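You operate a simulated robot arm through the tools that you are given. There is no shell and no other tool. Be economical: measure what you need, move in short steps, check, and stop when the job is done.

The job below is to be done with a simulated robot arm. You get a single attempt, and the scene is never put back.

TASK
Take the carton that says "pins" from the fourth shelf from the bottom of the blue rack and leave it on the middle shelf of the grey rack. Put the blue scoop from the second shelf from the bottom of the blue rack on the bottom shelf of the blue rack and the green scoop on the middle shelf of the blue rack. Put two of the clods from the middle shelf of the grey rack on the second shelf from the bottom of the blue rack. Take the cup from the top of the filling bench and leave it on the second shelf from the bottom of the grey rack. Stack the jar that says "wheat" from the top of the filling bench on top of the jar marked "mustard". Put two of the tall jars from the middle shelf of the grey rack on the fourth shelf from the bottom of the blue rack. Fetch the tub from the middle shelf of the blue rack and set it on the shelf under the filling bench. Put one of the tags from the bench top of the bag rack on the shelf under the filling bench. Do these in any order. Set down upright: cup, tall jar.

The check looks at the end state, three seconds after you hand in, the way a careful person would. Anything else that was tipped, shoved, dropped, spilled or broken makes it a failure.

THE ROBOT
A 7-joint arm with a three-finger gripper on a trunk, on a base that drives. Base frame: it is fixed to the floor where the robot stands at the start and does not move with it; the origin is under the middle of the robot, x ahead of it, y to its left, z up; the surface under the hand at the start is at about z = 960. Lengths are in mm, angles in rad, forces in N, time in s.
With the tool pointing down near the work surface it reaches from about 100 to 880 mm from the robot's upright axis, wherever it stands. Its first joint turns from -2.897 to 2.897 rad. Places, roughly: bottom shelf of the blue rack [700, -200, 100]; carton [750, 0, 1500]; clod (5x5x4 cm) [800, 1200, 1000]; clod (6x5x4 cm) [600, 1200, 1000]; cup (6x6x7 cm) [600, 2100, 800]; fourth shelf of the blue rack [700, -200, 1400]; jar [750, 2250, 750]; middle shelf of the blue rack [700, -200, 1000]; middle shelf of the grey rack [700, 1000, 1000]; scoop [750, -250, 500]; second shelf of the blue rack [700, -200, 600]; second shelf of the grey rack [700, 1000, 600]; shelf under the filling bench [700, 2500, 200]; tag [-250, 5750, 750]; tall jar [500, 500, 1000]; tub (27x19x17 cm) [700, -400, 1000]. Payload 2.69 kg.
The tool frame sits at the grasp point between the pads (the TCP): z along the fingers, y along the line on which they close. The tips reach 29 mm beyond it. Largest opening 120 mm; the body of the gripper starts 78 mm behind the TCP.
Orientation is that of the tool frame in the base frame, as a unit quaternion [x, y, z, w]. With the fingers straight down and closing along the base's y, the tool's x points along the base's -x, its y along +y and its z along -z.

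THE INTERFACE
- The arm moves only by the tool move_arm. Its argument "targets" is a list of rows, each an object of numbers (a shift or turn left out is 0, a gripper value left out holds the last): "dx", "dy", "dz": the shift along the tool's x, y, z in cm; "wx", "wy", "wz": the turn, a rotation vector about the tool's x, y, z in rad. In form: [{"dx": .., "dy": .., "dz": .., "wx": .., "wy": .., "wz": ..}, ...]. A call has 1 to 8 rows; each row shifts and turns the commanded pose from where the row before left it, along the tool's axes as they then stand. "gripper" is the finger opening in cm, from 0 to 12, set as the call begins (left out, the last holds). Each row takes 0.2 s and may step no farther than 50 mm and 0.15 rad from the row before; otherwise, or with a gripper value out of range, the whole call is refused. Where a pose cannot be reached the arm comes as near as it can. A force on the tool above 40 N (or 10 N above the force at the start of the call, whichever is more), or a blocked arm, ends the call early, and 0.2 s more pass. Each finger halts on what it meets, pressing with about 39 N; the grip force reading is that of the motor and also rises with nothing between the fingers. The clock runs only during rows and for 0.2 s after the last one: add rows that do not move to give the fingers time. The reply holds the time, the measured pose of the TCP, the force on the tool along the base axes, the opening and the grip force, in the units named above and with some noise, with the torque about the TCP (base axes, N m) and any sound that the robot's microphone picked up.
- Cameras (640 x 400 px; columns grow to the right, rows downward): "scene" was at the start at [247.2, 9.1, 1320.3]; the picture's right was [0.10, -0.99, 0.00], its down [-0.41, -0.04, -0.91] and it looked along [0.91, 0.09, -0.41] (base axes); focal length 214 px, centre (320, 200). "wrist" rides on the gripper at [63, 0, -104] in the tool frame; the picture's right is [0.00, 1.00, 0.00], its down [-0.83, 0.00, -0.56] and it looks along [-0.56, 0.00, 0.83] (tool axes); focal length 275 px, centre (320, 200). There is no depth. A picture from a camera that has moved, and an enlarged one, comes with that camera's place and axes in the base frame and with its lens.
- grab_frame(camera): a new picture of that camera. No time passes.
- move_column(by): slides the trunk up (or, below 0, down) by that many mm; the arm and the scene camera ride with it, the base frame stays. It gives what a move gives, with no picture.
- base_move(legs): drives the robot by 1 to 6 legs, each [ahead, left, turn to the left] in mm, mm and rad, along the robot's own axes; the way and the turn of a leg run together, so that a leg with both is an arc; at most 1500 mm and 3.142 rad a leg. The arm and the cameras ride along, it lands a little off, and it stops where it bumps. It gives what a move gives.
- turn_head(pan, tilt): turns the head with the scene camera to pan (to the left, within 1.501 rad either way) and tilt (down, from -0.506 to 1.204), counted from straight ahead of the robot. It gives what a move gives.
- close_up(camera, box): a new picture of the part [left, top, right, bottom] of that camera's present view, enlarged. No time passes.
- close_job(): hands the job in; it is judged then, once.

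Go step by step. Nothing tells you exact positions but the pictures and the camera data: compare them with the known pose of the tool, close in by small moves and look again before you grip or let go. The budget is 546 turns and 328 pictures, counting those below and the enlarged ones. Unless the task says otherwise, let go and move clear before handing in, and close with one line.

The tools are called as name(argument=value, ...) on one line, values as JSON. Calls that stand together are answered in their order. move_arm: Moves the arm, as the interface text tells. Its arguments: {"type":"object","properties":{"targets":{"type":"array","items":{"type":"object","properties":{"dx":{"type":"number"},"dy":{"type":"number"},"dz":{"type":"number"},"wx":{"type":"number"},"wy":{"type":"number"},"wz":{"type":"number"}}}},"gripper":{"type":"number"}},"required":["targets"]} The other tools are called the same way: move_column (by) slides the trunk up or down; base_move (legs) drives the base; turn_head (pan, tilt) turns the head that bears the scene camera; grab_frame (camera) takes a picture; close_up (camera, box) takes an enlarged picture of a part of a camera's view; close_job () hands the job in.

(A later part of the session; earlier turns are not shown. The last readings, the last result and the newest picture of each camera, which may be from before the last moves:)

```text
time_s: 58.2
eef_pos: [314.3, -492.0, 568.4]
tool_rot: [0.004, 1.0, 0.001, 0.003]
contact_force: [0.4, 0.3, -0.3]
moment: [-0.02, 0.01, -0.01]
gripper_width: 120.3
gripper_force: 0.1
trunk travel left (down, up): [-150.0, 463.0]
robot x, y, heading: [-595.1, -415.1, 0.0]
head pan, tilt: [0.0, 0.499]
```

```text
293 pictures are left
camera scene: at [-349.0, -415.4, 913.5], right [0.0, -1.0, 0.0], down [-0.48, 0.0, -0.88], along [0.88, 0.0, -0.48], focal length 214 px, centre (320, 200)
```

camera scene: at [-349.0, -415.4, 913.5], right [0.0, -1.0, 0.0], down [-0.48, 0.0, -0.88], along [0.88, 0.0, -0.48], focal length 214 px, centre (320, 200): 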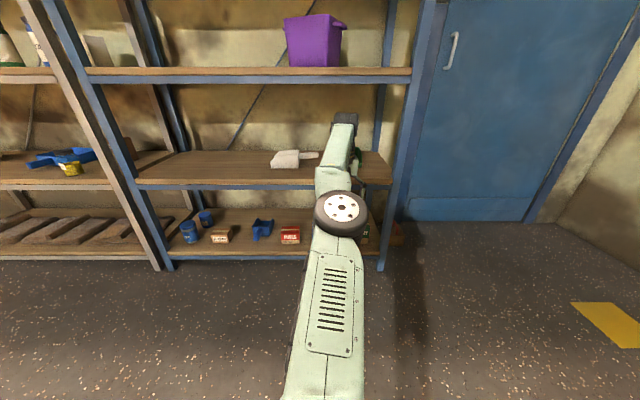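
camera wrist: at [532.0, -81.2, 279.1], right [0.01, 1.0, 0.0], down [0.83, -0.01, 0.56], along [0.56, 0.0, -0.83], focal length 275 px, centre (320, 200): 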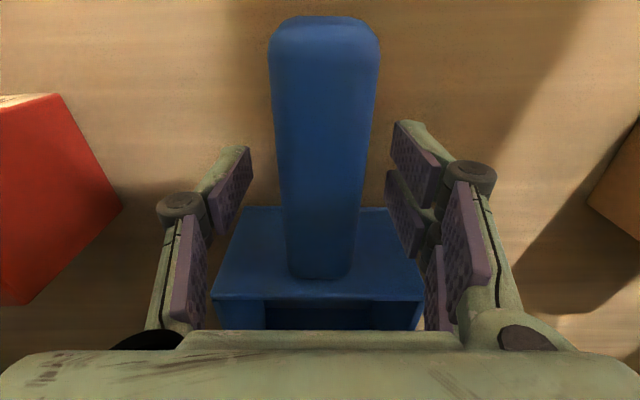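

Blue scoop sits well on the bottom shelf. I'll retract the arm to its compact posture before approaching the green scoop.

move_arm(targets=[{"dx": 4.5, "dz": -1}, {"dx": 4.5, "dz": -1}, {"dx": 4.5, "dz": -1}, {"dx": 4.5, "dz": -1}, {"dx": 4.5, "dz": -1}, {"dx": 4.5, "dz": -1}, {"dx": 4.5, "dz": -1}, {"dx": 4.5}])

grab_frame(camera="scene")

```text
time_s: 60.0
eef_pos: [-45.2, -489.0, 637.3]
tool_rot: [0.004, 1.0, 0.001, 0.002]
contact_force: [-0.8, 0.8, -0.1]
moment: [-0.03, -0.03, -0.01]
gripper_width: 119.9
gripper_force: 0.0
trunk travel left (down, up): [-150.0, 463.0]
robot x, y, heading: [-595.1, -414.5, 0.0]
head pan, tilt: [0.0, 0.499]
```

```text
292 pictures are left
camera scene: at [-348.9, -415.3, 913.5], right [0.0, -1.0, 0.0], down [-0.48, 0.0, -0.88], along [0.88, 0.0, -0.48], focal length 214 px, centre (320, 200)
```

scene: 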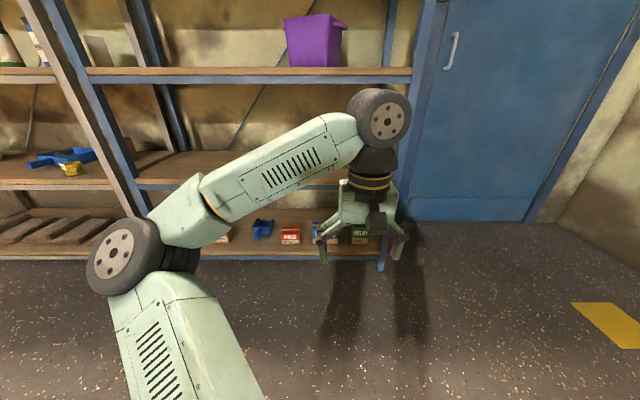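

base_move(legs=[[440, 0, 0]])

move_arm(targets=[{"dx": -5}, {"dx": -5}, {"dy": -3}])

grab_frame(camera="wrist")

grab_frame(camera="scene")

```text
time_s: 62.6
eef_pos: [393.7, -491.7, 637.9]
tool_rot: [0.005, 1.0, 0.001, 0.003]
contact_force: [0.5, 0.0, -0.1]
moment: [0.0, -0.03, -0.02]
gripper_width: 119.9
gripper_force: 0.0
trunk travel left (down, up): [-150.0, 463.0]
robot x, y, heading: [-156.4, -414.7, -0.003]
head pan, tilt: [0.0, 0.499]
```

```text
time_s: 63.4
eef_pos: [493.1, -523.9, 634.4]
tool_rot: [0.006, 1.0, 0.0, 0.003]
contact_force: [0.2, 0.0, 0.1]
moment: [0.0, 0.03, 0.02]
gripper_width: 120.3
gripper_force: 0.1
trunk travel left (down, up): [-150.0, 463.0]
robot x, y, heading: [-156.2, -415.3, -0.005]
head pan, tilt: [0.0, 0.499]
```

```text
291 pictures are left
camera wrist: at [429.2, -523.4, 737.2], right [0.01, 1.0, 0.0], down [0.83, -0.01, 0.56], along [0.56, 0.0, -0.83], focal length 275 px, centre (320, 200)
```

wrist: 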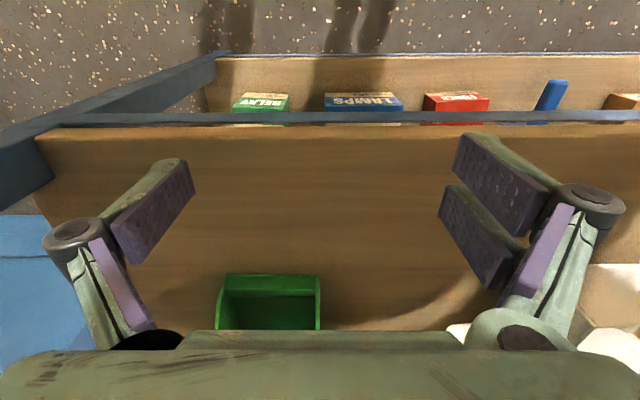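

```text
290 pictures are left
camera scene: at [90.7, -416.9, 913.5], right [0.0, -1.0, 0.0], down [-0.48, 0.0, -0.88], along [0.88, 0.0, -0.48], focal length 214 px, centre (320, 200)
```

scene: 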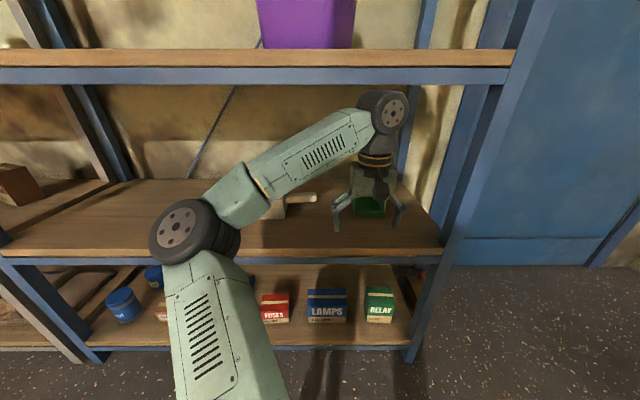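

The green scoop's mouth faces the robot at x≈650, y≈-627…-523, with the handle to the back. I'll move in front of it and look closely before taking it by the bowl.

move_arm(targets=[{"dx": -4, "dy": -2.5}, {"dx": -4, "dy": -2.5}, {"dz": -1.5}])

grab_frame(camera="wrist")

close_up(camera="scene", box=[260, 60, 500, 260])

```text
time_s: 64.2
eef_pos: [571.6, -575.8, 647.6]
tool_rot: [0.005, 1.0, 0.0, 0.002]
contact_force: [-0.3, 0.1, 0.1]
moment: [0.02, 0.03, -0.02]
gripper_width: 120.2
gripper_force: 0.1
trunk travel left (down, up): [-150.0, 463.0]
robot x, y, heading: [-153.0, -419.3, -0.005]
head pan, tilt: [0.0, 0.499]
```

```text
289 pictures are left
camera wrist: at [507.6, -576.6, 751.1], right [0.01, 1.0, 0.0], down [0.83, -0.01, 0.56], along [0.56, 0.0, -0.83], focal length 275 px, centre (320, 200)
```

wrist: 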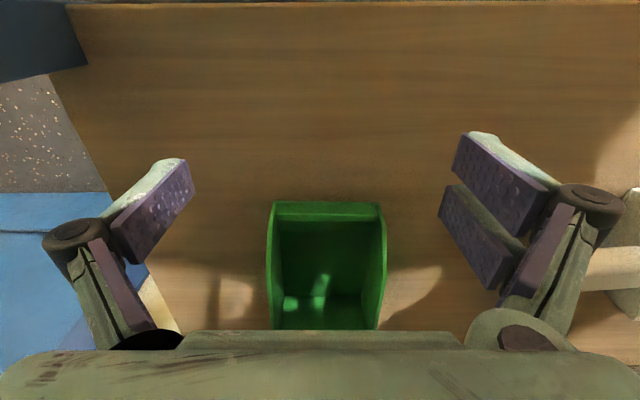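

```text
2.00 times, centred on (380, 160) of scene
camera zoom: at [90.8, -417.0, 913.5], right [0.0, -1.0, 0.0], down [-0.48, 0.0, -0.88], along [0.88, 0.0, -0.48], focal length 429 px, centre (200, 280)
```

zoom: 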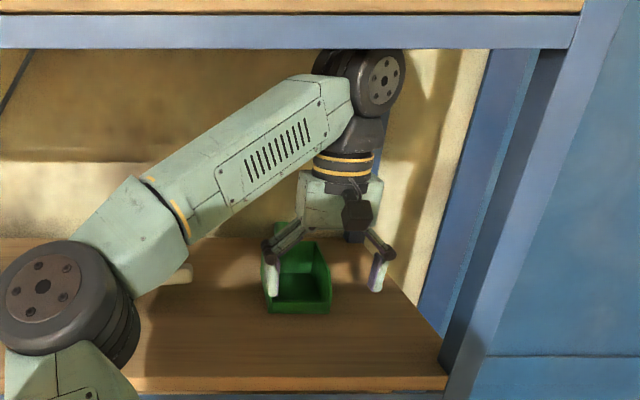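

Bowl width is about 98 mm, centred at y≈-571. I'll move over it at clearance height and check alignment.

move_arm(targets=[{"dz": -0.8, "dy": 0.5}, {"dx": -4.5}, {"dx": -4.5}, {"dx": -4}])

grab_frame(camera="wrist")

```text
time_s: 65.2
eef_pos: [701.1, -566.5, 661.9]
tool_rot: [0.004, 1.0, 0.001, 0.004]
contact_force: [2.2, 4.2, 0.7]
moment: [-0.49, 0.12, -0.01]
gripper_width: 119.9
gripper_force: 0.1
trunk travel left (down, up): [-150.0, 463.0]
robot x, y, heading: [-152.4, -418.4, -0.005]
head pan, tilt: [0.0, 0.499]
```

```text
287 pictures are left
camera wrist: at [636.9, -567.7, 764.7], right [0.0, 1.0, 0.0], down [0.83, 0.0, 0.56], along [0.56, 0.0, -0.83], focal length 275 px, centre (320, 200)
```

wrist: 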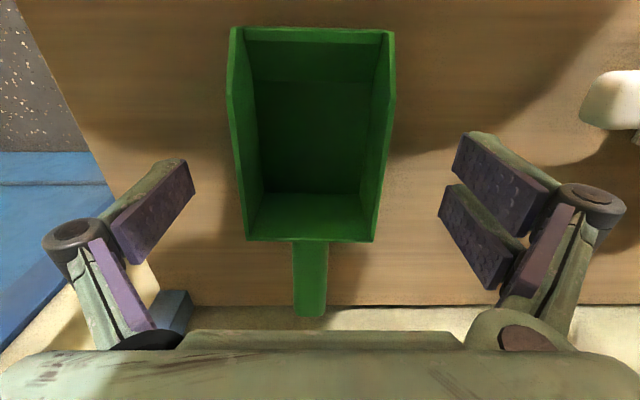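

move_arm(targets=[{"dz": 1, "dy": -0.4}, {}])

grab_frame(camera="wrist")

close_up(camera="scene", box=[260, 60, 500, 260])

```text
time_s: 65.8
eef_pos: [702.5, -574.4, 649.2]
tool_rot: [0.006, 1.0, 0.001, 0.003]
contact_force: [-0.3, -0.7, -0.2]
moment: [-0.03, 0.0, 0.03]
gripper_width: 120.2
gripper_force: 0.1
trunk travel left (down, up): [-150.0, 463.0]
robot x, y, heading: [-157.2, -416.6, -0.007]
head pan, tilt: [0.0, 0.499]
```

```text
286 pictures are left
camera wrist: at [638.2, -575.1, 753.1], right [0.01, 1.0, 0.0], down [0.83, -0.01, 0.56], along [0.56, 0.0, -0.83], focal length 275 px, centre (320, 200)
```

wrist: 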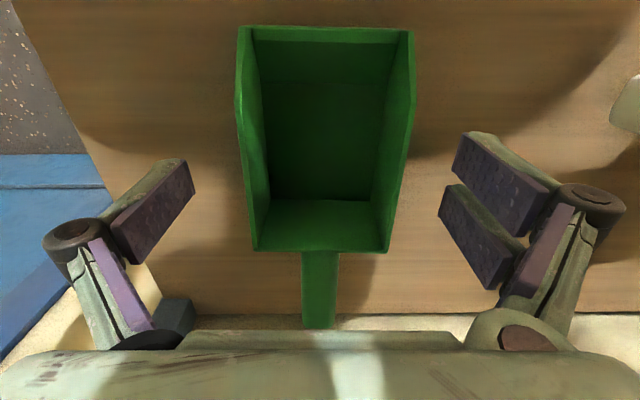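

```text
2.00 times, centred on (380, 160) of scene
camera zoom: at [90.7, -417.0, 913.5], right [0.0, -1.0, 0.0], down [-0.48, 0.0, -0.88], along [0.88, 0.0, -0.48], focal length 429 px, centre (200, 280)
```

zoom: 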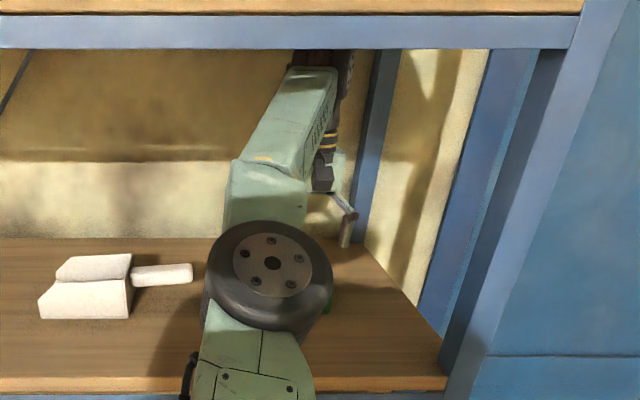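

Aligned. Descend around the bowl and close.

move_arm(targets=[{"dz": 2, "dy": 0.3}, {"dz": 2}, {"dz": 1.8}])

move_arm(targets=[{}, {}, {}], gripper=6)

grab_frame(camera="wrist")

```text
time_s: 66.6
eef_pos: [700.8, -570.4, 592.8]
tool_rot: [0.004, 1.0, 0.001, 0.003]
contact_force: [-0.6, 0.2, -0.4]
moment: [0.01, -0.05, -0.01]
gripper_width: 119.7
gripper_force: 0.1
trunk travel left (down, up): [-150.0, 463.0]
robot x, y, heading: [-157.1, -417.6, -0.006]
head pan, tilt: [0.0, 0.499]
```

```text
time_s: 67.4
eef_pos: [701.0, -571.1, 592.4]
tool_rot: [0.006, 1.0, 0.0, 0.003]
contact_force: [0.3, -0.2, 0.4]
moment: [-0.09, 0.04, -0.05]
gripper_width: 93.9
gripper_force: 28.4
trunk travel left (down, up): [-150.0, 463.0]
robot x, y, heading: [-157.8, -414.7, -0.002]
head pan, tilt: [0.0, 0.499]
```

```text
284 pictures are left
camera wrist: at [636.8, -571.6, 695.6], right [0.01, 1.0, 0.0], down [0.83, -0.01, 0.56], along [0.56, 0.0, -0.83], focal length 275 px, centre (320, 200)
```

wrist: 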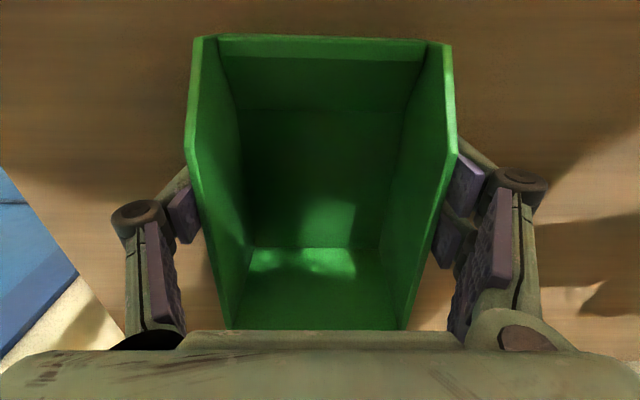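

Bowl gripped at 94 mm. Lift, back out, raise the trunk and shift left to the free part of the middle shelf.

move_arm(targets=[{"dz": -1.5}, {"dz": -1.5}])

base_move(legs=[[-400, 0, 0]])

move_column(by=412)

turn_head(pan=0, tilt=0.45)

grab_frame(camera="scene")

```text
time_s: 68.0
eef_pos: [701.9, -571.9, 624.0]
tool_rot: [0.005, 1.0, 0.001, 0.002]
contact_force: [0.7, 0.0, -1.4]
moment: [-0.01, 0.05, 0.01]
gripper_width: 93.3
gripper_force: 39.8
trunk travel left (down, up): [-150.0, 463.0]
robot x, y, heading: [-155.3, -416.3, -0.007]
head pan, tilt: [0.0, 0.499]
```

```text
time_s: 70.6
eef_pos: [297.5, -569.3, 623.4]
tool_rot: [0.004, 1.0, 0.001, 0.003]
contact_force: [0.5, -0.4, -1.1]
moment: [-0.01, 0.04, -0.04]
gripper_width: 93.7
gripper_force: 39.1
trunk travel left (down, up): [-150.0, 463.0]
robot x, y, heading: [-559.1, -412.6, 0.001]
head pan, tilt: [0.0, 0.499]
```

```text
refused: 412 is not a number from -400 to 400
```

```text
time_s: 71.2
eef_pos: [296.7, -569.3, 623.1]
tool_rot: [0.004, 1.0, 0.001, 0.002]
contact_force: [-0.1, -0.7, -1.4]
moment: [0.01, 0.06, 0.02]
gripper_width: 93.4
gripper_force: 38.7
trunk travel left (down, up): [-150.0, 463.0]
robot x, y, heading: [-562.6, -415.8, -0.004]
head pan, tilt: [0.0, 0.45]
```

```text
283 pictures are left
camera scene: at [-312.8, -415.5, 917.9], right [0.0, -1.0, 0.0], down [-0.44, 0.0, -0.9], along [0.9, 0.0, -0.44], focal length 214 px, centre (320, 200)
```

scene: 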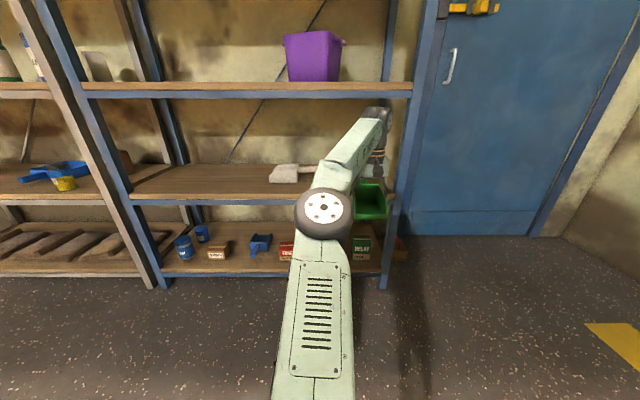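

move_column(by=400)

move_column(by=15)

base_move(legs=[[0, 450, 0]])

base_move(legs=[[250, 0, 0]])

turn_head(pan=-0.2, tilt=0.45)

grab_frame(camera="scene")

grab_frame(camera="wrist")

```text
time_s: 75.0
eef_pos: [297.3, -569.0, 1022.9]
tool_rot: [0.004, 1.0, 0.001, 0.002]
contact_force: [0.1, -0.7, -1.1]
moment: [-0.01, 0.06, -0.01]
gripper_width: 93.4
gripper_force: 38.8
trunk travel left (down, up): [-550.0, 63.0]
robot x, y, heading: [-558.6, -412.0, 0.001]
head pan, tilt: [0.0, 0.45]
```

```text
time_s: 75.7
eef_pos: [297.1, -568.2, 1037.3]
tool_rot: [0.005, 1.0, 0.001, 0.002]
contact_force: [-0.1, 0.6, -2.4]
moment: [0.01, 0.05, -0.03]
gripper_width: 93.6
gripper_force: 39.5
trunk travel left (down, up): [-565.0, 48.0]
robot x, y, heading: [-559.5, -412.4, 0.0]
head pan, tilt: [0.0, 0.45]
```

```text
time_s: 79.7
eef_pos: [296.8, -107.9, 1038.8]
tool_rot: [-0.001, 1.0, 0.001, 0.003]
contact_force: [0.7, 0.3, -1.1]
moment: [0.03, 0.06, 0.02]
gripper_width: 93.4
gripper_force: 38.9
trunk travel left (down, up): [-565.0, 48.0]
robot x, y, heading: [-563.8, 32.2, 0.007]
head pan, tilt: [0.0, 0.45]
```

```text
time_s: 81.5
eef_pos: [546.4, -111.5, 1037.8]
tool_rot: [0.001, 1.0, 0.0, 0.002]
contact_force: [0.1, 0.1, -2.0]
moment: [0.04, 0.06, 0.0]
gripper_width: 93.5
gripper_force: 39.4
trunk travel left (down, up): [-565.0, 48.0]
robot x, y, heading: [-310.5, 33.6, 0.007]
head pan, tilt: [0.0, 0.45]
```

```text
time_s: 82.2
eef_pos: [547.1, -111.8, 1038.8]
tool_rot: [0.001, 1.0, 0.001, 0.003]
contact_force: [-0.5, -0.6, -1.2]
moment: [-0.02, 0.06, 0.0]
gripper_width: 93.5
gripper_force: 38.8
trunk travel left (down, up): [-565.0, 48.0]
robot x, y, heading: [-310.6, 36.0, 0.003]
head pan, tilt: [-0.201, 0.45]
```

```text
282 pictures are left
camera scene: at [-66.0, 18.4, 1333.0], right [-0.19, -0.98, 0.0], down [-0.43, 0.08, -0.9], along [0.88, -0.17, -0.44], focal length 214 px, centre (320, 200)
```

scene: 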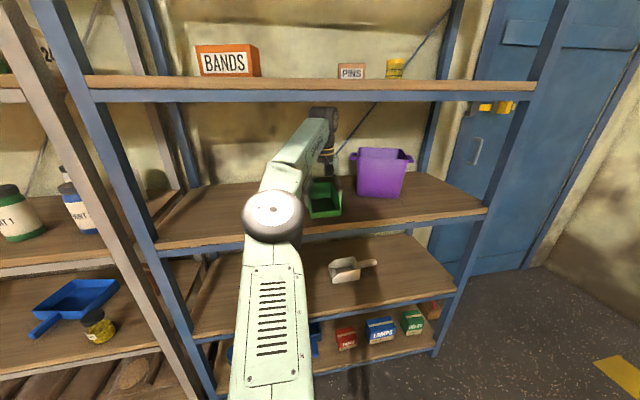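

```text
281 pictures are left
camera wrist: at [483.0, -112.6, 1141.5], right [0.0, 1.0, 0.0], down [0.83, 0.0, 0.56], along [0.56, 0.0, -0.83], focal length 275 px, centre (320, 200)
```

wrist: 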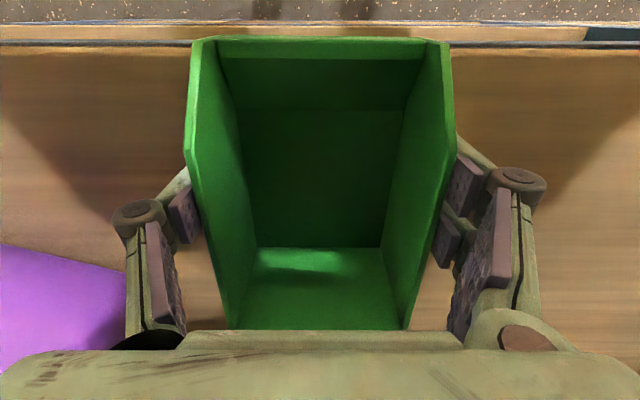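

Moving the scoop 100 mm further left (away from the tub) and 90 mm deeper, then lowering onto the middle shelf.

move_arm(targets=[{"dy": 4}, {"dy": 4}, {"dx": -4.5, "dy": 1}, {"dx": -4.5}, {"dz": 2}, {"dz": 0.8}])

grab_frame(camera="scene")

```text
time_s: 83.6
eef_pos: [576.5, -26.0, 1011.1]
tool_rot: [0.001, 1.0, 0.001, 0.002]
contact_force: [-0.2, 0.2, -1.0]
moment: [-0.06, 0.05, 0.02]
gripper_width: 93.3
gripper_force: 38.7
out of reach, approached as far as the arm can: row 3, 4
trunk travel left (down, up): [-565.0, 48.0]
robot x, y, heading: [-311.9, 39.5, 0.004]
head pan, tilt: [-0.201, 0.45]
```

```text
280 pictures are left
camera scene: at [-65.9, 18.4, 1333.0], right [-0.19, -0.98, 0.0], down [-0.43, 0.08, -0.9], along [0.88, -0.17, -0.44], focal length 214 px, centre (320, 200)
```

scene: 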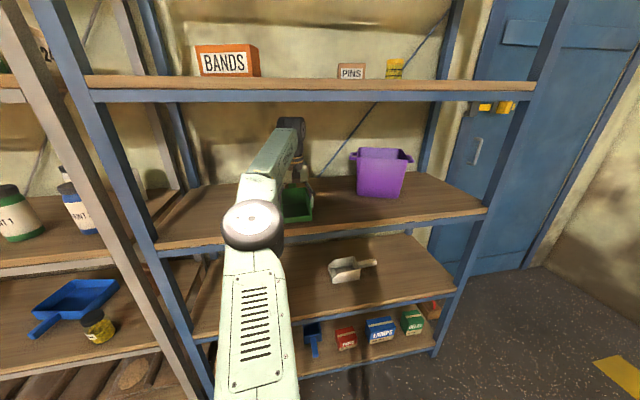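

base_move(legs=[[70, 0, 0]])

move_arm(targets=[{"dz": 0.4}, {"dz": 0.3}])

```text
time_s: 84.6
eef_pos: [646.4, -24.7, 1010.7]
tool_rot: [0.0, 1.0, 0.001, 0.002]
contact_force: [1.2, 0.2, -0.7]
moment: [-0.03, 0.09, 0.0]
gripper_width: 93.6
gripper_force: 39.1
trunk travel left (down, up): [-565.0, 48.0]
robot x, y, heading: [-243.0, 39.5, -0.001]
head pan, tilt: [-0.201, 0.45]
```

```text
time_s: 85.2
eef_pos: [647.1, -25.0, 1004.6]
tool_rot: [0.001, 1.0, 0.001, 0.002]
contact_force: [-1.3, 0.8, -1.8]
moment: [0.03, 0.05, -0.03]
gripper_width: 93.4
gripper_force: 39.0
trunk travel left (down, up): [-565.0, 48.0]
robot x, y, heading: [-240.9, 32.9, 0.004]
head pan, tilt: [-0.201, 0.45]
```

move_arm(targets=[{"dz": 0.3}, {"dz": 0.2}])

```text
time_s: 85.8
eef_pos: [646.4, -25.1, 1001.5]
tool_rot: [0.001, 1.0, 0.002, 0.004]
contact_force: [5.8, -0.8, 12.3]
moment: [0.24, 0.13, -0.21]
gripper_width: 93.3
gripper_force: 39.0
trunk travel left (down, up): [-565.0, 48.0]
robot x, y, heading: [-241.0, 39.3, 0.003]
head pan, tilt: [-0.201, 0.45]
```

Contact on the shelf. Open and back straight out (fingers slide beside the walls, nothing crosses).

move_arm(targets=[{}, {}, {}], gripper=12)

grab_frame(camera="wrist")

```text
time_s: 86.6
eef_pos: [647.9, -25.0, 1000.5]
tool_rot: [0.001, 1.0, 0.001, 0.002]
contact_force: [-0.6, -0.3, 0.0]
moment: [0.04, 0.0, -0.02]
gripper_width: 120.1
gripper_force: 0.1
trunk travel left (down, up): [-565.0, 48.0]
robot x, y, heading: [-245.7, 34.5, 0.003]
head pan, tilt: [-0.201, 0.45]
```

```text
279 pictures are left
camera wrist: at [582.6, -26.0, 1103.3], right [0.0, 1.0, 0.0], down [0.83, 0.0, 0.56], along [0.56, 0.0, -0.83], focal length 275 px, centre (320, 200)
```

wrist: 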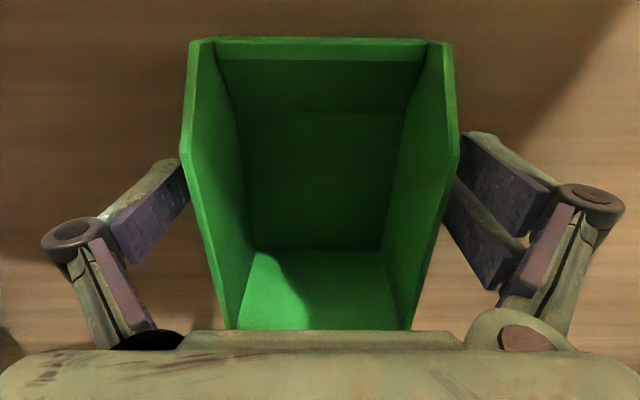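

base_move(legs=[[-300, 0, 0], [0, -250, 0]])

turn_head(pan=-0.2, tilt=0.3)

grab_frame(camera="scene")

```text
time_s: 90.8
eef_pos: [351.4, -272.4, 999.8]
tool_rot: [-0.003, 1.0, 0.001, 0.003]
contact_force: [0.6, -1.0, 0.6]
moment: [0.02, 0.01, 0.05]
gripper_width: 119.9
gripper_force: 0.2
trunk travel left (down, up): [-565.0, 48.0]
robot x, y, heading: [-538.1, -216.8, 0.013]
head pan, tilt: [-0.201, 0.45]
```

```text
time_s: 91.5
eef_pos: [352.4, -271.5, 999.7]
tool_rot: [-0.003, 1.0, 0.001, 0.003]
contact_force: [-0.2, 0.0, 0.0]
moment: [0.0, -0.01, 0.02]
gripper_width: 119.7
gripper_force: 0.0
trunk travel left (down, up): [-565.0, 48.0]
robot x, y, heading: [-535.1, -215.6, 0.013]
head pan, tilt: [-0.201, 0.3]
```

```text
278 pictures are left
camera scene: at [-290.8, -233.8, 1346.9], right [-0.19, -0.98, 0.0], down [-0.29, 0.06, -0.96], along [0.94, -0.18, -0.3], focal length 214 px, centre (320, 200)
```

scene: 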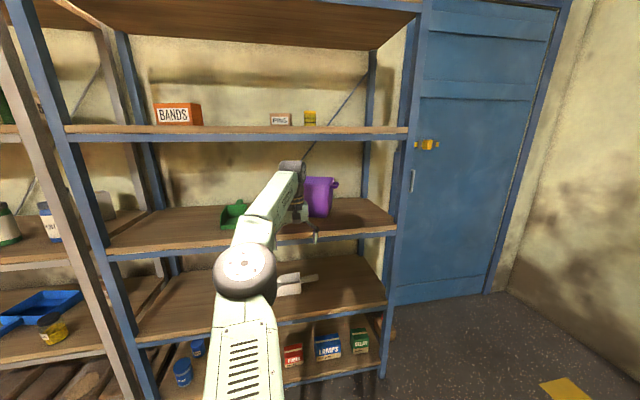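

I'll fold the arm back, then pitch the tool forward about 60° so I can reach the tub under the low shelf above.

move_arm(targets=[{"dx": 4.5}, {"dx": 4.5}, {"dx": 4.5}, {"dx": 4.5}, {"dx": 4.5}, {"dx": 4.5}, {"dx": 4.5}, {"dx": 4.5}])

move_arm(targets=[{"wy": -0.15}, {"wy": -0.15}, {"wy": -0.15}, {"wy": -0.15}, {"wy": -0.15}, {"wy": -0.15}, {"wy": -0.15}])

grab_frame(camera="scene")

grab_frame(camera="wrist")

```text
time_s: 93.3
eef_pos: [-8.6, -275.4, 1001.9]
tool_rot: [-0.003, 1.0, 0.0, 0.003]
contact_force: [-1.1, 0.3, -0.9]
moment: [0.01, 0.04, 0.01]
gripper_width: 120.1
gripper_force: 0.1
trunk travel left (down, up): [-565.0, 48.0]
robot x, y, heading: [-539.1, -217.3, 0.012]
head pan, tilt: [-0.201, 0.3]
```

```text
time_s: 94.9
eef_pos: [51.9, -303.9, 1075.8]
tool_rot: [-0.003, 0.864, 0.003, 0.503]
contact_force: [0.3, 0.4, 0.6]
moment: [0.0, 0.02, 0.03]
gripper_width: 119.8
gripper_force: 0.0
out of reach, approached as far as the arm can: row 5, 6, 7
trunk travel left (down, up): [-565.0, 48.0]
robot x, y, heading: [-537.8, -222.0, 0.017]
head pan, tilt: [-0.201, 0.3]
```

```text
277 pictures are left
camera scene: at [-290.8, -233.9, 1346.9], right [-0.19, -0.98, 0.0], down [-0.29, 0.06, -0.96], along [0.94, -0.18, -0.3], focal length 214 px, centre (320, 200)
```

scene: 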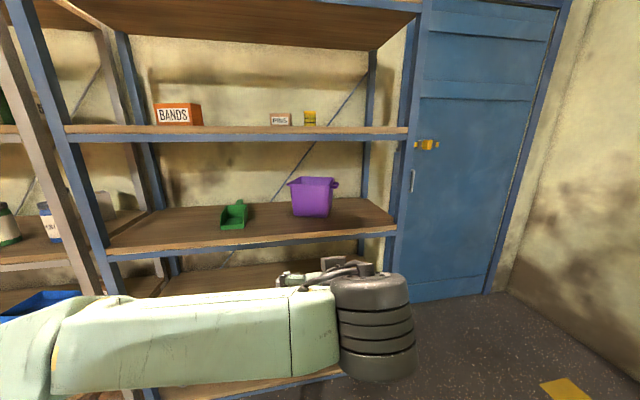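

```text
276 pictures are left
camera wrist: at [-69.9, -305.4, 1072.0], right [-0.01, 1.0, 0.0], down [-0.07, 0.0, 1.0], along [1.0, 0.01, 0.07], focal length 275 px, centre (320, 200)
```

wrist: 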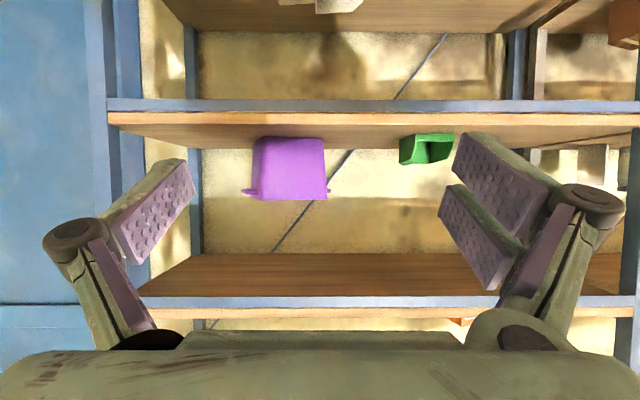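

close_up(camera="scene", box=[260, 160, 370, 230])

close_up(camera="wrist", box=[210, 100, 370, 220])

```text
5.71 times, centred on (315, 195) of scene
camera zoom: at [-290.8, -233.9, 1346.9], right [-0.19, -0.98, 0.0], down [-0.29, 0.06, -0.96], along [0.94, -0.18, -0.3], focal length 1226 px, centre (349, 229)
```

zoom: 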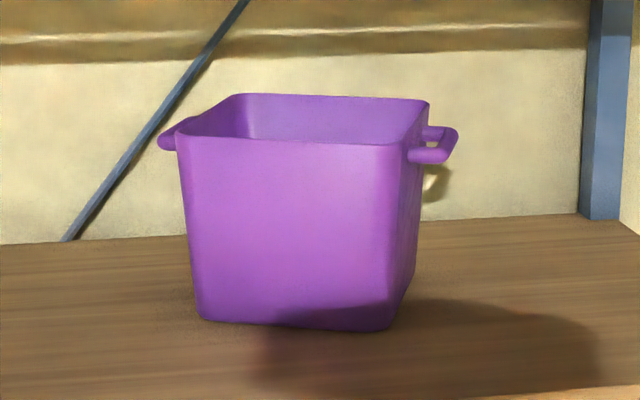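

```text
3.33 times, centred on (290, 160) of wrist
camera zoom: at [-69.9, -305.4, 1072.0], right [-0.01, 1.0, 0.0], down [-0.07, 0.0, 1.0], along [1.0, 0.01, 0.07], focal length 918 px, centre (420, 333)
```

zoom: 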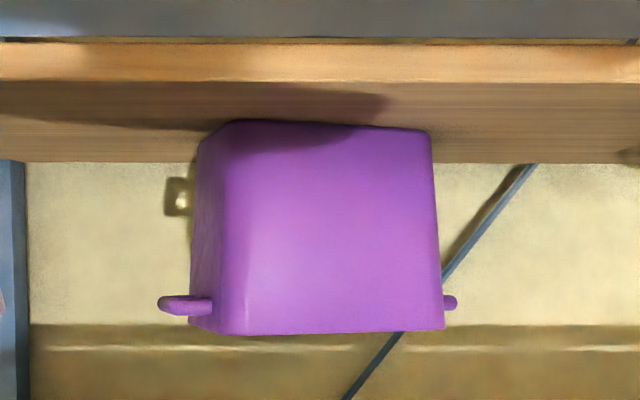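

The tub has loop handles on its left and right sides; its left wall is around y≈-297 with the rim at about z≈1128. I plan to clamp the left wall together with its loop, tool pitched forward. Raising the hand to clear the rim and driving in front.

move_arm(targets=[{"dx": -4.35, "dz": -2.45}, {"dx": -4.35, "dz": -2.45, "dy": 0}])

base_move(legs=[[400, 0, -0.015]])

grab_frame(camera="scene")

grab_frame(camera="wrist")

```text
time_s: 95.5
eef_pos: [51.8, -304.3, 1173.4]
tool_rot: [-0.002, 0.864, 0.002, 0.503]
contact_force: [-0.4, 1.1, 0.1]
moment: [-0.05, -0.01, 0.0]
gripper_width: 119.8
gripper_force: 0.0
trunk travel left (down, up): [-565.0, 48.0]
robot x, y, heading: [-538.3, -218.8, 0.016]
head pan, tilt: [-0.201, 0.3]
```

```text
time_s: 98.0
eef_pos: [451.9, -308.7, 1172.8]
tool_rot: [0.003, 0.864, -0.001, 0.504]
contact_force: [-0.9, -0.6, 0.2]
moment: [0.01, -0.01, 0.0]
gripper_width: 120.2
gripper_force: 0.0
trunk travel left (down, up): [-565.0, 48.0]
robot x, y, heading: [-135.3, -215.5, -0.002]
head pan, tilt: [-0.201, 0.3]
```

```text
273 pictures are left
camera scene: at [110.1, -234.5, 1346.8], right [-0.2, -0.98, 0.0], down [-0.29, 0.06, -0.96], along [0.94, -0.19, -0.3], focal length 214 px, centre (320, 200)
```

scene: 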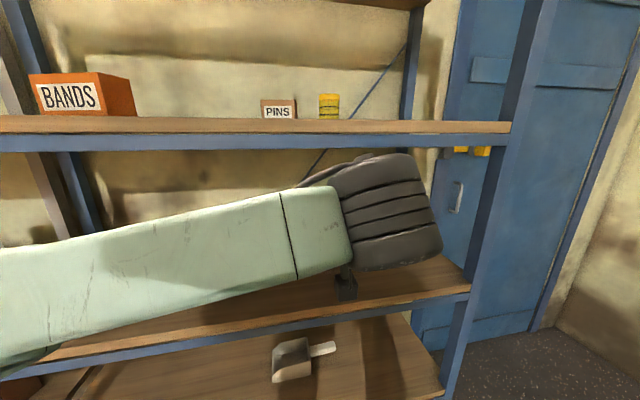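

```text
272 pictures are left
camera wrist: at [329.7, -308.9, 1168.7], right [0.01, 1.0, 0.0], down [-0.07, 0.0, 1.0], along [1.0, -0.01, 0.07], focal length 275 px, centre (320, 200)
```

wrist: 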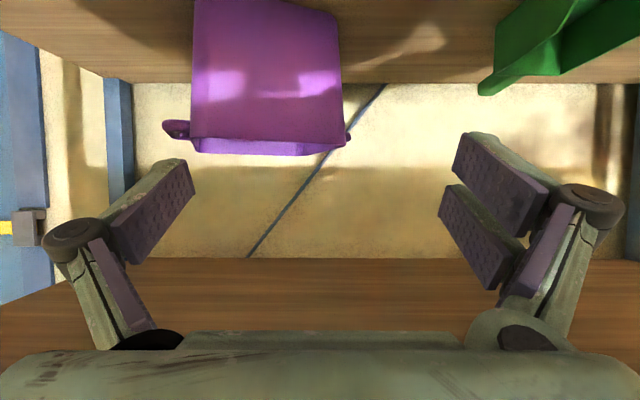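

The tub is yawed roughly 0.33 rad clockwise. The wrist camera is below the hand now; I'll try to roll the hand 180° so the camera looks down from above.

move_arm(targets=[{"wz": 0.15}, {"wz": 0.15}, {"wz": 0.15}, {"wz": 0.15}, {"wz": 0.15}, {"wz": 0.15}, {"wz": 0.15}, {"wz": 0.15}])

move_arm(targets=[{"wz": 0.15}, {"wz": 0.15}, {"wz": 0.15}, {"wz": 0.15}, {"wz": 0.15}, {"wz": 0.15}, {"wz": 0.15}, {"wz": 0.15}])

move_arm(targets=[{"wz": 0.15}, {"wz": 0.15}, {"wz": 0.15}, {"wz": 0.15}, {"wz": 0.1416}])

grab_frame(camera="wrist")

grab_frame(camera="scene")

```text
time_s: 99.8
eef_pos: [452.2, -309.6, 1171.9]
tool_rot: [0.494, 0.71, 0.281, 0.416]
contact_force: [-0.1, 0.5, -0.6]
moment: [-0.01, 0.05, 0.0]
gripper_width: 120.1
gripper_force: 0.1
trunk travel left (down, up): [-565.0, 48.0]
robot x, y, heading: [-134.4, -216.9, 0.001]
head pan, tilt: [-0.201, 0.3]
```

```text
time_s: 101.6
eef_pos: [454.4, -323.5, 1149.5]
tool_rot: [0.543, 0.672, 0.314, 0.393]
contact_force: [0.2, 1.2, -0.1]
moment: [0.01, 0.01, 0.0]
gripper_width: 120.1
gripper_force: 0.1
out of reach, approached as far as the arm can: row 1, 2, 3, 4, 5, 6, 7, 8
trunk travel left (down, up): [-565.0, 48.0]
robot x, y, heading: [-136.6, -217.7, 0.002]
head pan, tilt: [-0.201, 0.3]
```

```text
time_s: 102.8
eef_pos: [455.0, -324.7, 1149.6]
tool_rot: [0.543, 0.672, 0.313, 0.393]
contact_force: [-0.6, 0.0, -0.1]
moment: [-0.01, 0.01, 0.02]
gripper_width: 120.0
gripper_force: 0.0
out of reach, approached as far as the arm can: row 1, 2, 3, 4, 5
trunk travel left (down, up): [-565.0, 48.0]
robot x, y, heading: [-136.6, -216.4, 0.005]
head pan, tilt: [-0.201, 0.3]
```

```text
271 pictures are left
camera wrist: at [357.0, -262.5, 1188.0], right [0.48, 0.22, 0.85], down [-0.4, -0.81, 0.43], along [0.78, -0.55, -0.3], focal length 275 px, centre (320, 200)
```

wrist: 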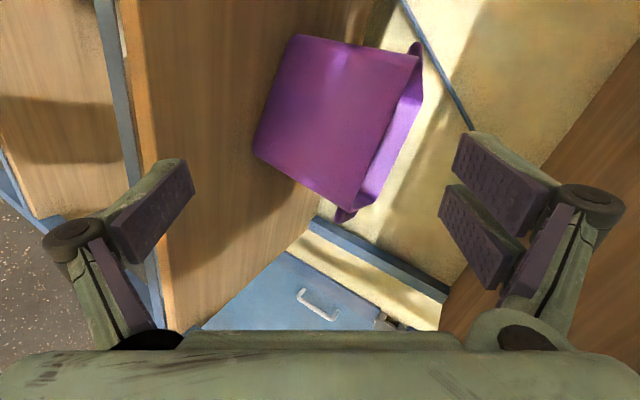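

```text
270 pictures are left
camera scene: at [109.7, -234.5, 1346.9], right [-0.2, -0.98, 0.0], down [-0.29, 0.06, -0.96], along [0.94, -0.19, -0.3], focal length 214 px, centre (320, 200)
```

scene: 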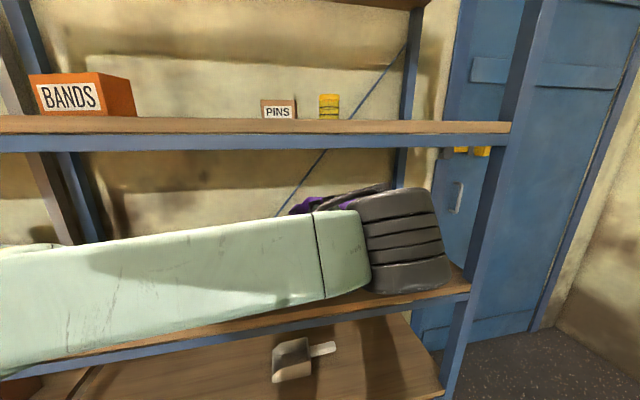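

Joint limit in that direction; the other direction has room. Rolling back the other way.

move_arm(targets=[{"wz": -0.15}, {"wz": -0.15}, {"wz": -0.15}, {"wz": -0.15}, {"wz": -0.15}, {"wz": -0.15}, {"wz": -0.15}, {"wz": -0.15}])

move_arm(targets=[{"wz": -0.15}, {"wz": -0.15}, {"wz": -0.15}, {"wz": -0.15}, {"wz": -0.15}, {"wz": -0.15}, {"wz": -0.15}, {"wz": -0.15}])

move_arm(targets=[{"wz": -0.15}, {"wz": -0.15}, {"wz": -0.15}, {"wz": -0.15}, {"wz": -0.15}, {"wz": -0.15}, {"wz": -0.15}, {"wz": -0.15}])

```text
time_s: 104.6
eef_pos: [453.8, -323.2, 1149.6]
tool_rot: [0.067, 0.862, 0.036, 0.502]
contact_force: [-0.6, 0.8, -0.2]
moment: [-0.03, 0.05, -0.02]
gripper_width: 120.4
gripper_force: 0.1
trunk travel left (down, up): [-565.0, 48.0]
robot x, y, heading: [-139.3, -211.3, 0.005]
head pan, tilt: [-0.201, 0.3]
```

```text
time_s: 106.4
eef_pos: [453.3, -323.3, 1149.6]
tool_rot: [-0.431, 0.749, -0.253, 0.434]
contact_force: [0.5, -0.1, 0.0]
moment: [-0.01, 0.01, 0.0]
gripper_width: 119.7
gripper_force: 0.0
trunk travel left (down, up): [-565.0, 48.0]
robot x, y, heading: [-137.0, -216.6, -0.002]
head pan, tilt: [-0.201, 0.3]
```

```text
time_s: 108.2
eef_pos: [453.3, -323.2, 1149.3]
tool_rot: [0.779, -0.375, 0.454, -0.216]
contact_force: [0.1, 1.2, 0.4]
moment: [-0.01, 0.01, 0.02]
gripper_width: 120.0
gripper_force: 0.0
trunk travel left (down, up): [-565.0, 48.0]
robot x, y, heading: [-137.8, -215.1, -0.001]
head pan, tilt: [-0.201, 0.3]
```

move_arm(targets=[{"wz": -0.15}, {"wz": -0.15}, {"wz": -0.15}, {"wz": -0.15}, {"wz": -0.15}, {"wz": -0.147}])

grab_frame(camera="wrist")

```text
time_s: 109.6
eef_pos: [453.6, -323.3, 1149.4]
tool_rot: [0.864, -0.001, 0.503, 0.003]
contact_force: [-0.1, 0.4, 0.1]
moment: [0.01, 0.03, 0.02]
gripper_width: 120.2
gripper_force: 0.0
trunk travel left (down, up): [-565.0, 48.0]
robot x, y, heading: [-137.5, -215.0, 0.001]
head pan, tilt: [-0.201, 0.3]
```

```text
269 pictures are left
camera wrist: at [393.9, -323.7, 1254.6], right [0.0, -1.0, 0.01], down [-0.89, 0.0, -0.45], along [0.45, -0.01, -0.89], focal length 275 px, centre (320, 200)
```

wrist: 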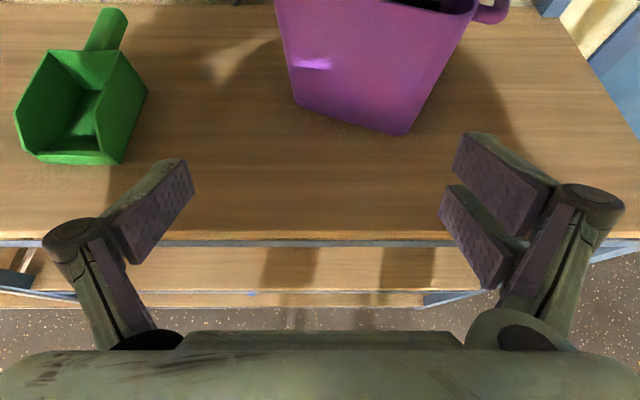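

This top-side camera view is much better. The tub is yawed about -0.42 rad; its left wall's middle is near (785,-303) at the rim. I'll yaw the hand to match, then enter low on the left of the tub.

move_arm(targets=[{"wx": -0.122, "wz": 0.069}, {"wx": -0.122, "wz": 0.069}, {"wx": -0.122, "wz": 0.069}])

grab_frame(camera="wrist")

```text
time_s: 110.4
eef_pos: [453.7, -324.5, 1149.0]
tool_rot: [0.844, -0.183, 0.492, 0.108]
contact_force: [0.3, 0.5, 0.0]
moment: [0.01, 0.02, 0.01]
gripper_width: 120.1
gripper_force: 0.1
trunk travel left (down, up): [-565.0, 48.0]
robot x, y, heading: [-136.4, -215.5, 0.003]
head pan, tilt: [-0.201, 0.3]
```

```text
268 pictures are left
camera wrist: at [398.4, -299.4, 1254.5], right [-0.41, -0.91, 0.01], down [-0.81, 0.37, -0.45], along [0.41, -0.19, -0.89], focal length 275 px, centre (320, 200)
```

wrist: 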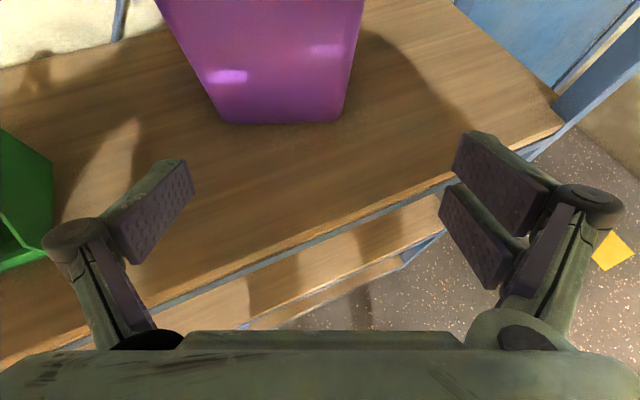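

The hand is aligned with the tub. Now I shift left 285 mm and down, to pass beside the tub's left loop.

move_arm(targets=[{"dy": -4.8}, {"dy": -4.8}, {"dy": -4.8}, {"dy": -4.8}, {"dy": -4.8}, {"dy": -4.5}, {"dx": -3.9, "dz": 2.2}])

grab_frame(camera="wrist")

grab_frame(camera="scene")

```text
time_s: 112.0
eef_pos: [574.1, -65.0, 1102.8]
tool_rot: [0.845, -0.182, 0.492, 0.106]
contact_force: [0.9, -0.5, 1.0]
moment: [0.02, -0.01, -0.04]
gripper_width: 119.7
gripper_force: 0.1
trunk travel left (down, up): [-565.0, 48.0]
robot x, y, heading: [-132.5, -216.1, 0.002]
head pan, tilt: [-0.201, 0.3]
```

```text
267 pictures are left
camera wrist: at [520.0, -39.8, 1207.6], right [-0.41, -0.91, 0.01], down [-0.82, 0.36, -0.45], along [0.41, -0.19, -0.89], focal length 275 px, centre (320, 200)
```

wrist: 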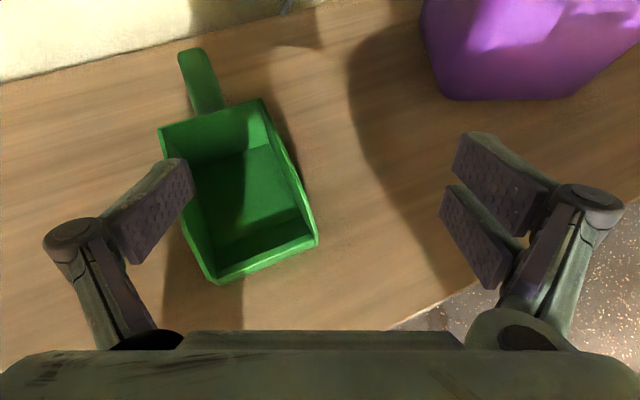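

```text
266 pictures are left
camera scene: at [109.8, -234.4, 1347.0], right [-0.2, -0.98, 0.0], down [-0.29, 0.06, -0.96], along [0.94, -0.19, -0.3], focal length 214 px, centre (320, 200)
```

scene: 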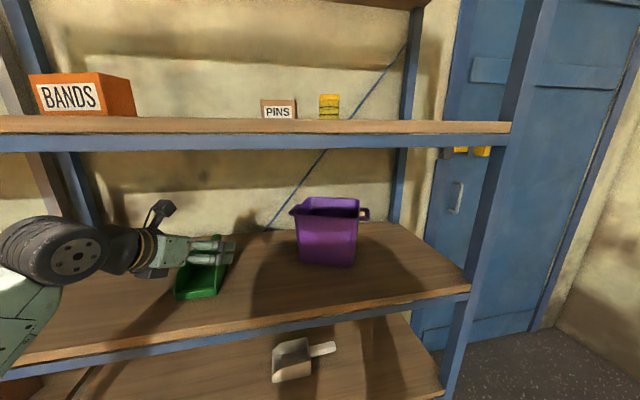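

close_up(camera="scene", box=[270, 180, 390, 280])

```text
4.00 times, centred on (330, 230) of scene
camera zoom: at [109.8, -234.4, 1347.0], right [-0.2, -0.98, 0.0], down [-0.29, 0.06, -0.96], along [0.94, -0.19, -0.3], focal length 858 px, centre (280, 80)
```

zoom: 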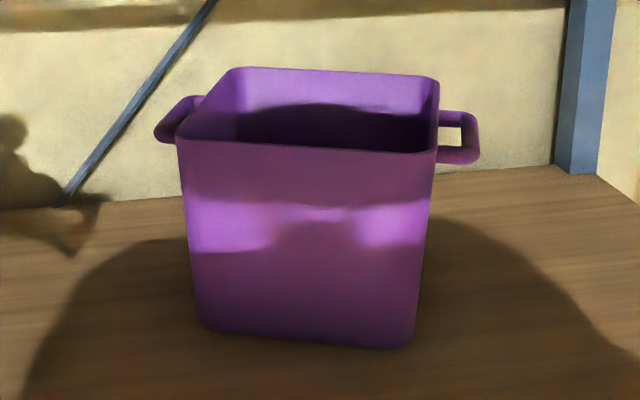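

Refined: left wall's middle ≈ (762,-312), loop's outside ≈ (777,-275). Moving forward 270 mm beside the tub.

move_arm(targets=[{"dx": 2.22, "dz": 3.92}, {"dx": 2.22, "dz": 3.92}, {"dx": 2.22, "dz": 3.92}, {"dx": 2.22, "dz": 3.92}])

grab_frame(camera="wrist")

grab_frame(camera="scene")

```text
time_s: 113.0
eef_pos: [738.4, -137.6, 1101.4]
tool_rot: [0.845, -0.182, 0.492, 0.107]
contact_force: [0.5, 0.5, -0.1]
moment: [0.0, 0.0, 0.01]
gripper_width: 119.7
gripper_force: 0.1
trunk travel left (down, up): [-565.0, 48.0]
robot x, y, heading: [-136.8, -212.4, 0.005]
head pan, tilt: [-0.201, 0.3]
```

```text
264 pictures are left
camera wrist: at [683.6, -112.6, 1207.1], right [-0.41, -0.91, 0.01], down [-0.82, 0.36, -0.45], along [0.41, -0.19, -0.89], focal length 275 px, centre (320, 200)
```

wrist: 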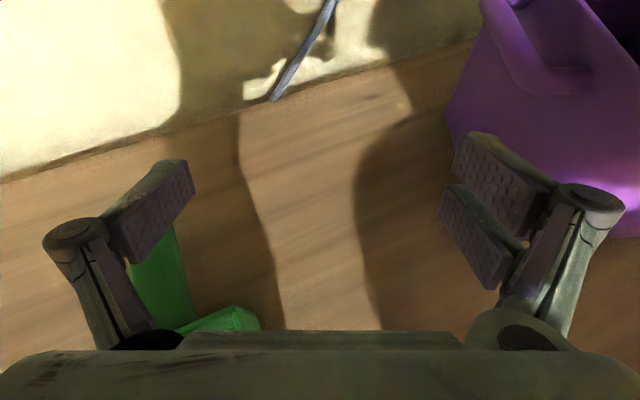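

```text
263 pictures are left
camera scene: at [110.1, -234.7, 1346.8], right [-0.2, -0.98, 0.0], down [-0.29, 0.06, -0.96], along [0.94, -0.19, -0.3], focal length 214 px, centre (320, 200)
```

scene: 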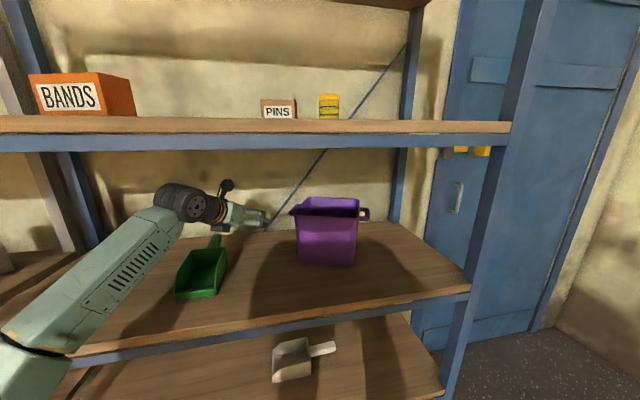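

move_arm(targets=[{"dx": 2.35, "dz": 4.13}, {"dx": 2.35, "dz": 4.13}, {"dx": 2.4, "dz": -1.36}, {"dx": 2.3, "dz": -1.3}])

grab_frame(camera="wrist")

grab_frame(camera="scene")

```text
time_s: 114.0
eef_pos: [821.2, -176.4, 1158.7]
tool_rot: [0.844, -0.182, 0.492, 0.107]
contact_force: [0.6, -0.5, 0.0]
moment: [0.02, 0.0, 0.02]
gripper_width: 119.8
gripper_force: 0.1
trunk travel left (down, up): [-565.0, 48.0]
robot x, y, heading: [-139.5, -215.5, -0.003]
head pan, tilt: [-0.201, 0.3]
```

```text
262 pictures are left
camera wrist: at [766.7, -152.0, 1264.0], right [-0.41, -0.91, 0.01], down [-0.82, 0.37, -0.45], along [0.41, -0.19, -0.89], focal length 275 px, centre (320, 200)
```

wrist: 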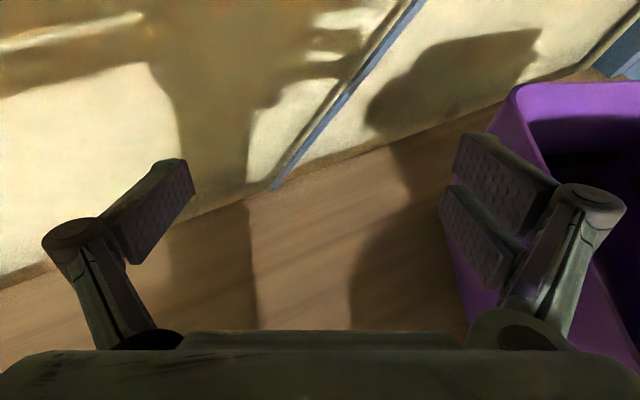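

```text
261 pictures are left
camera scene: at [109.5, -234.7, 1346.9], right [-0.2, -0.98, 0.0], down [-0.29, 0.06, -0.96], along [0.94, -0.19, -0.3], focal length 214 px, centre (320, 200)
```

scene: 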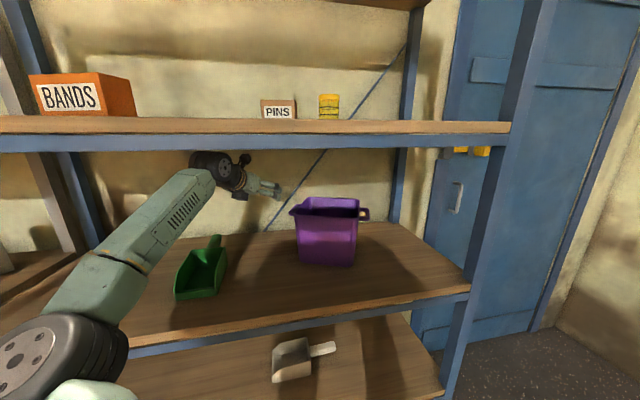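

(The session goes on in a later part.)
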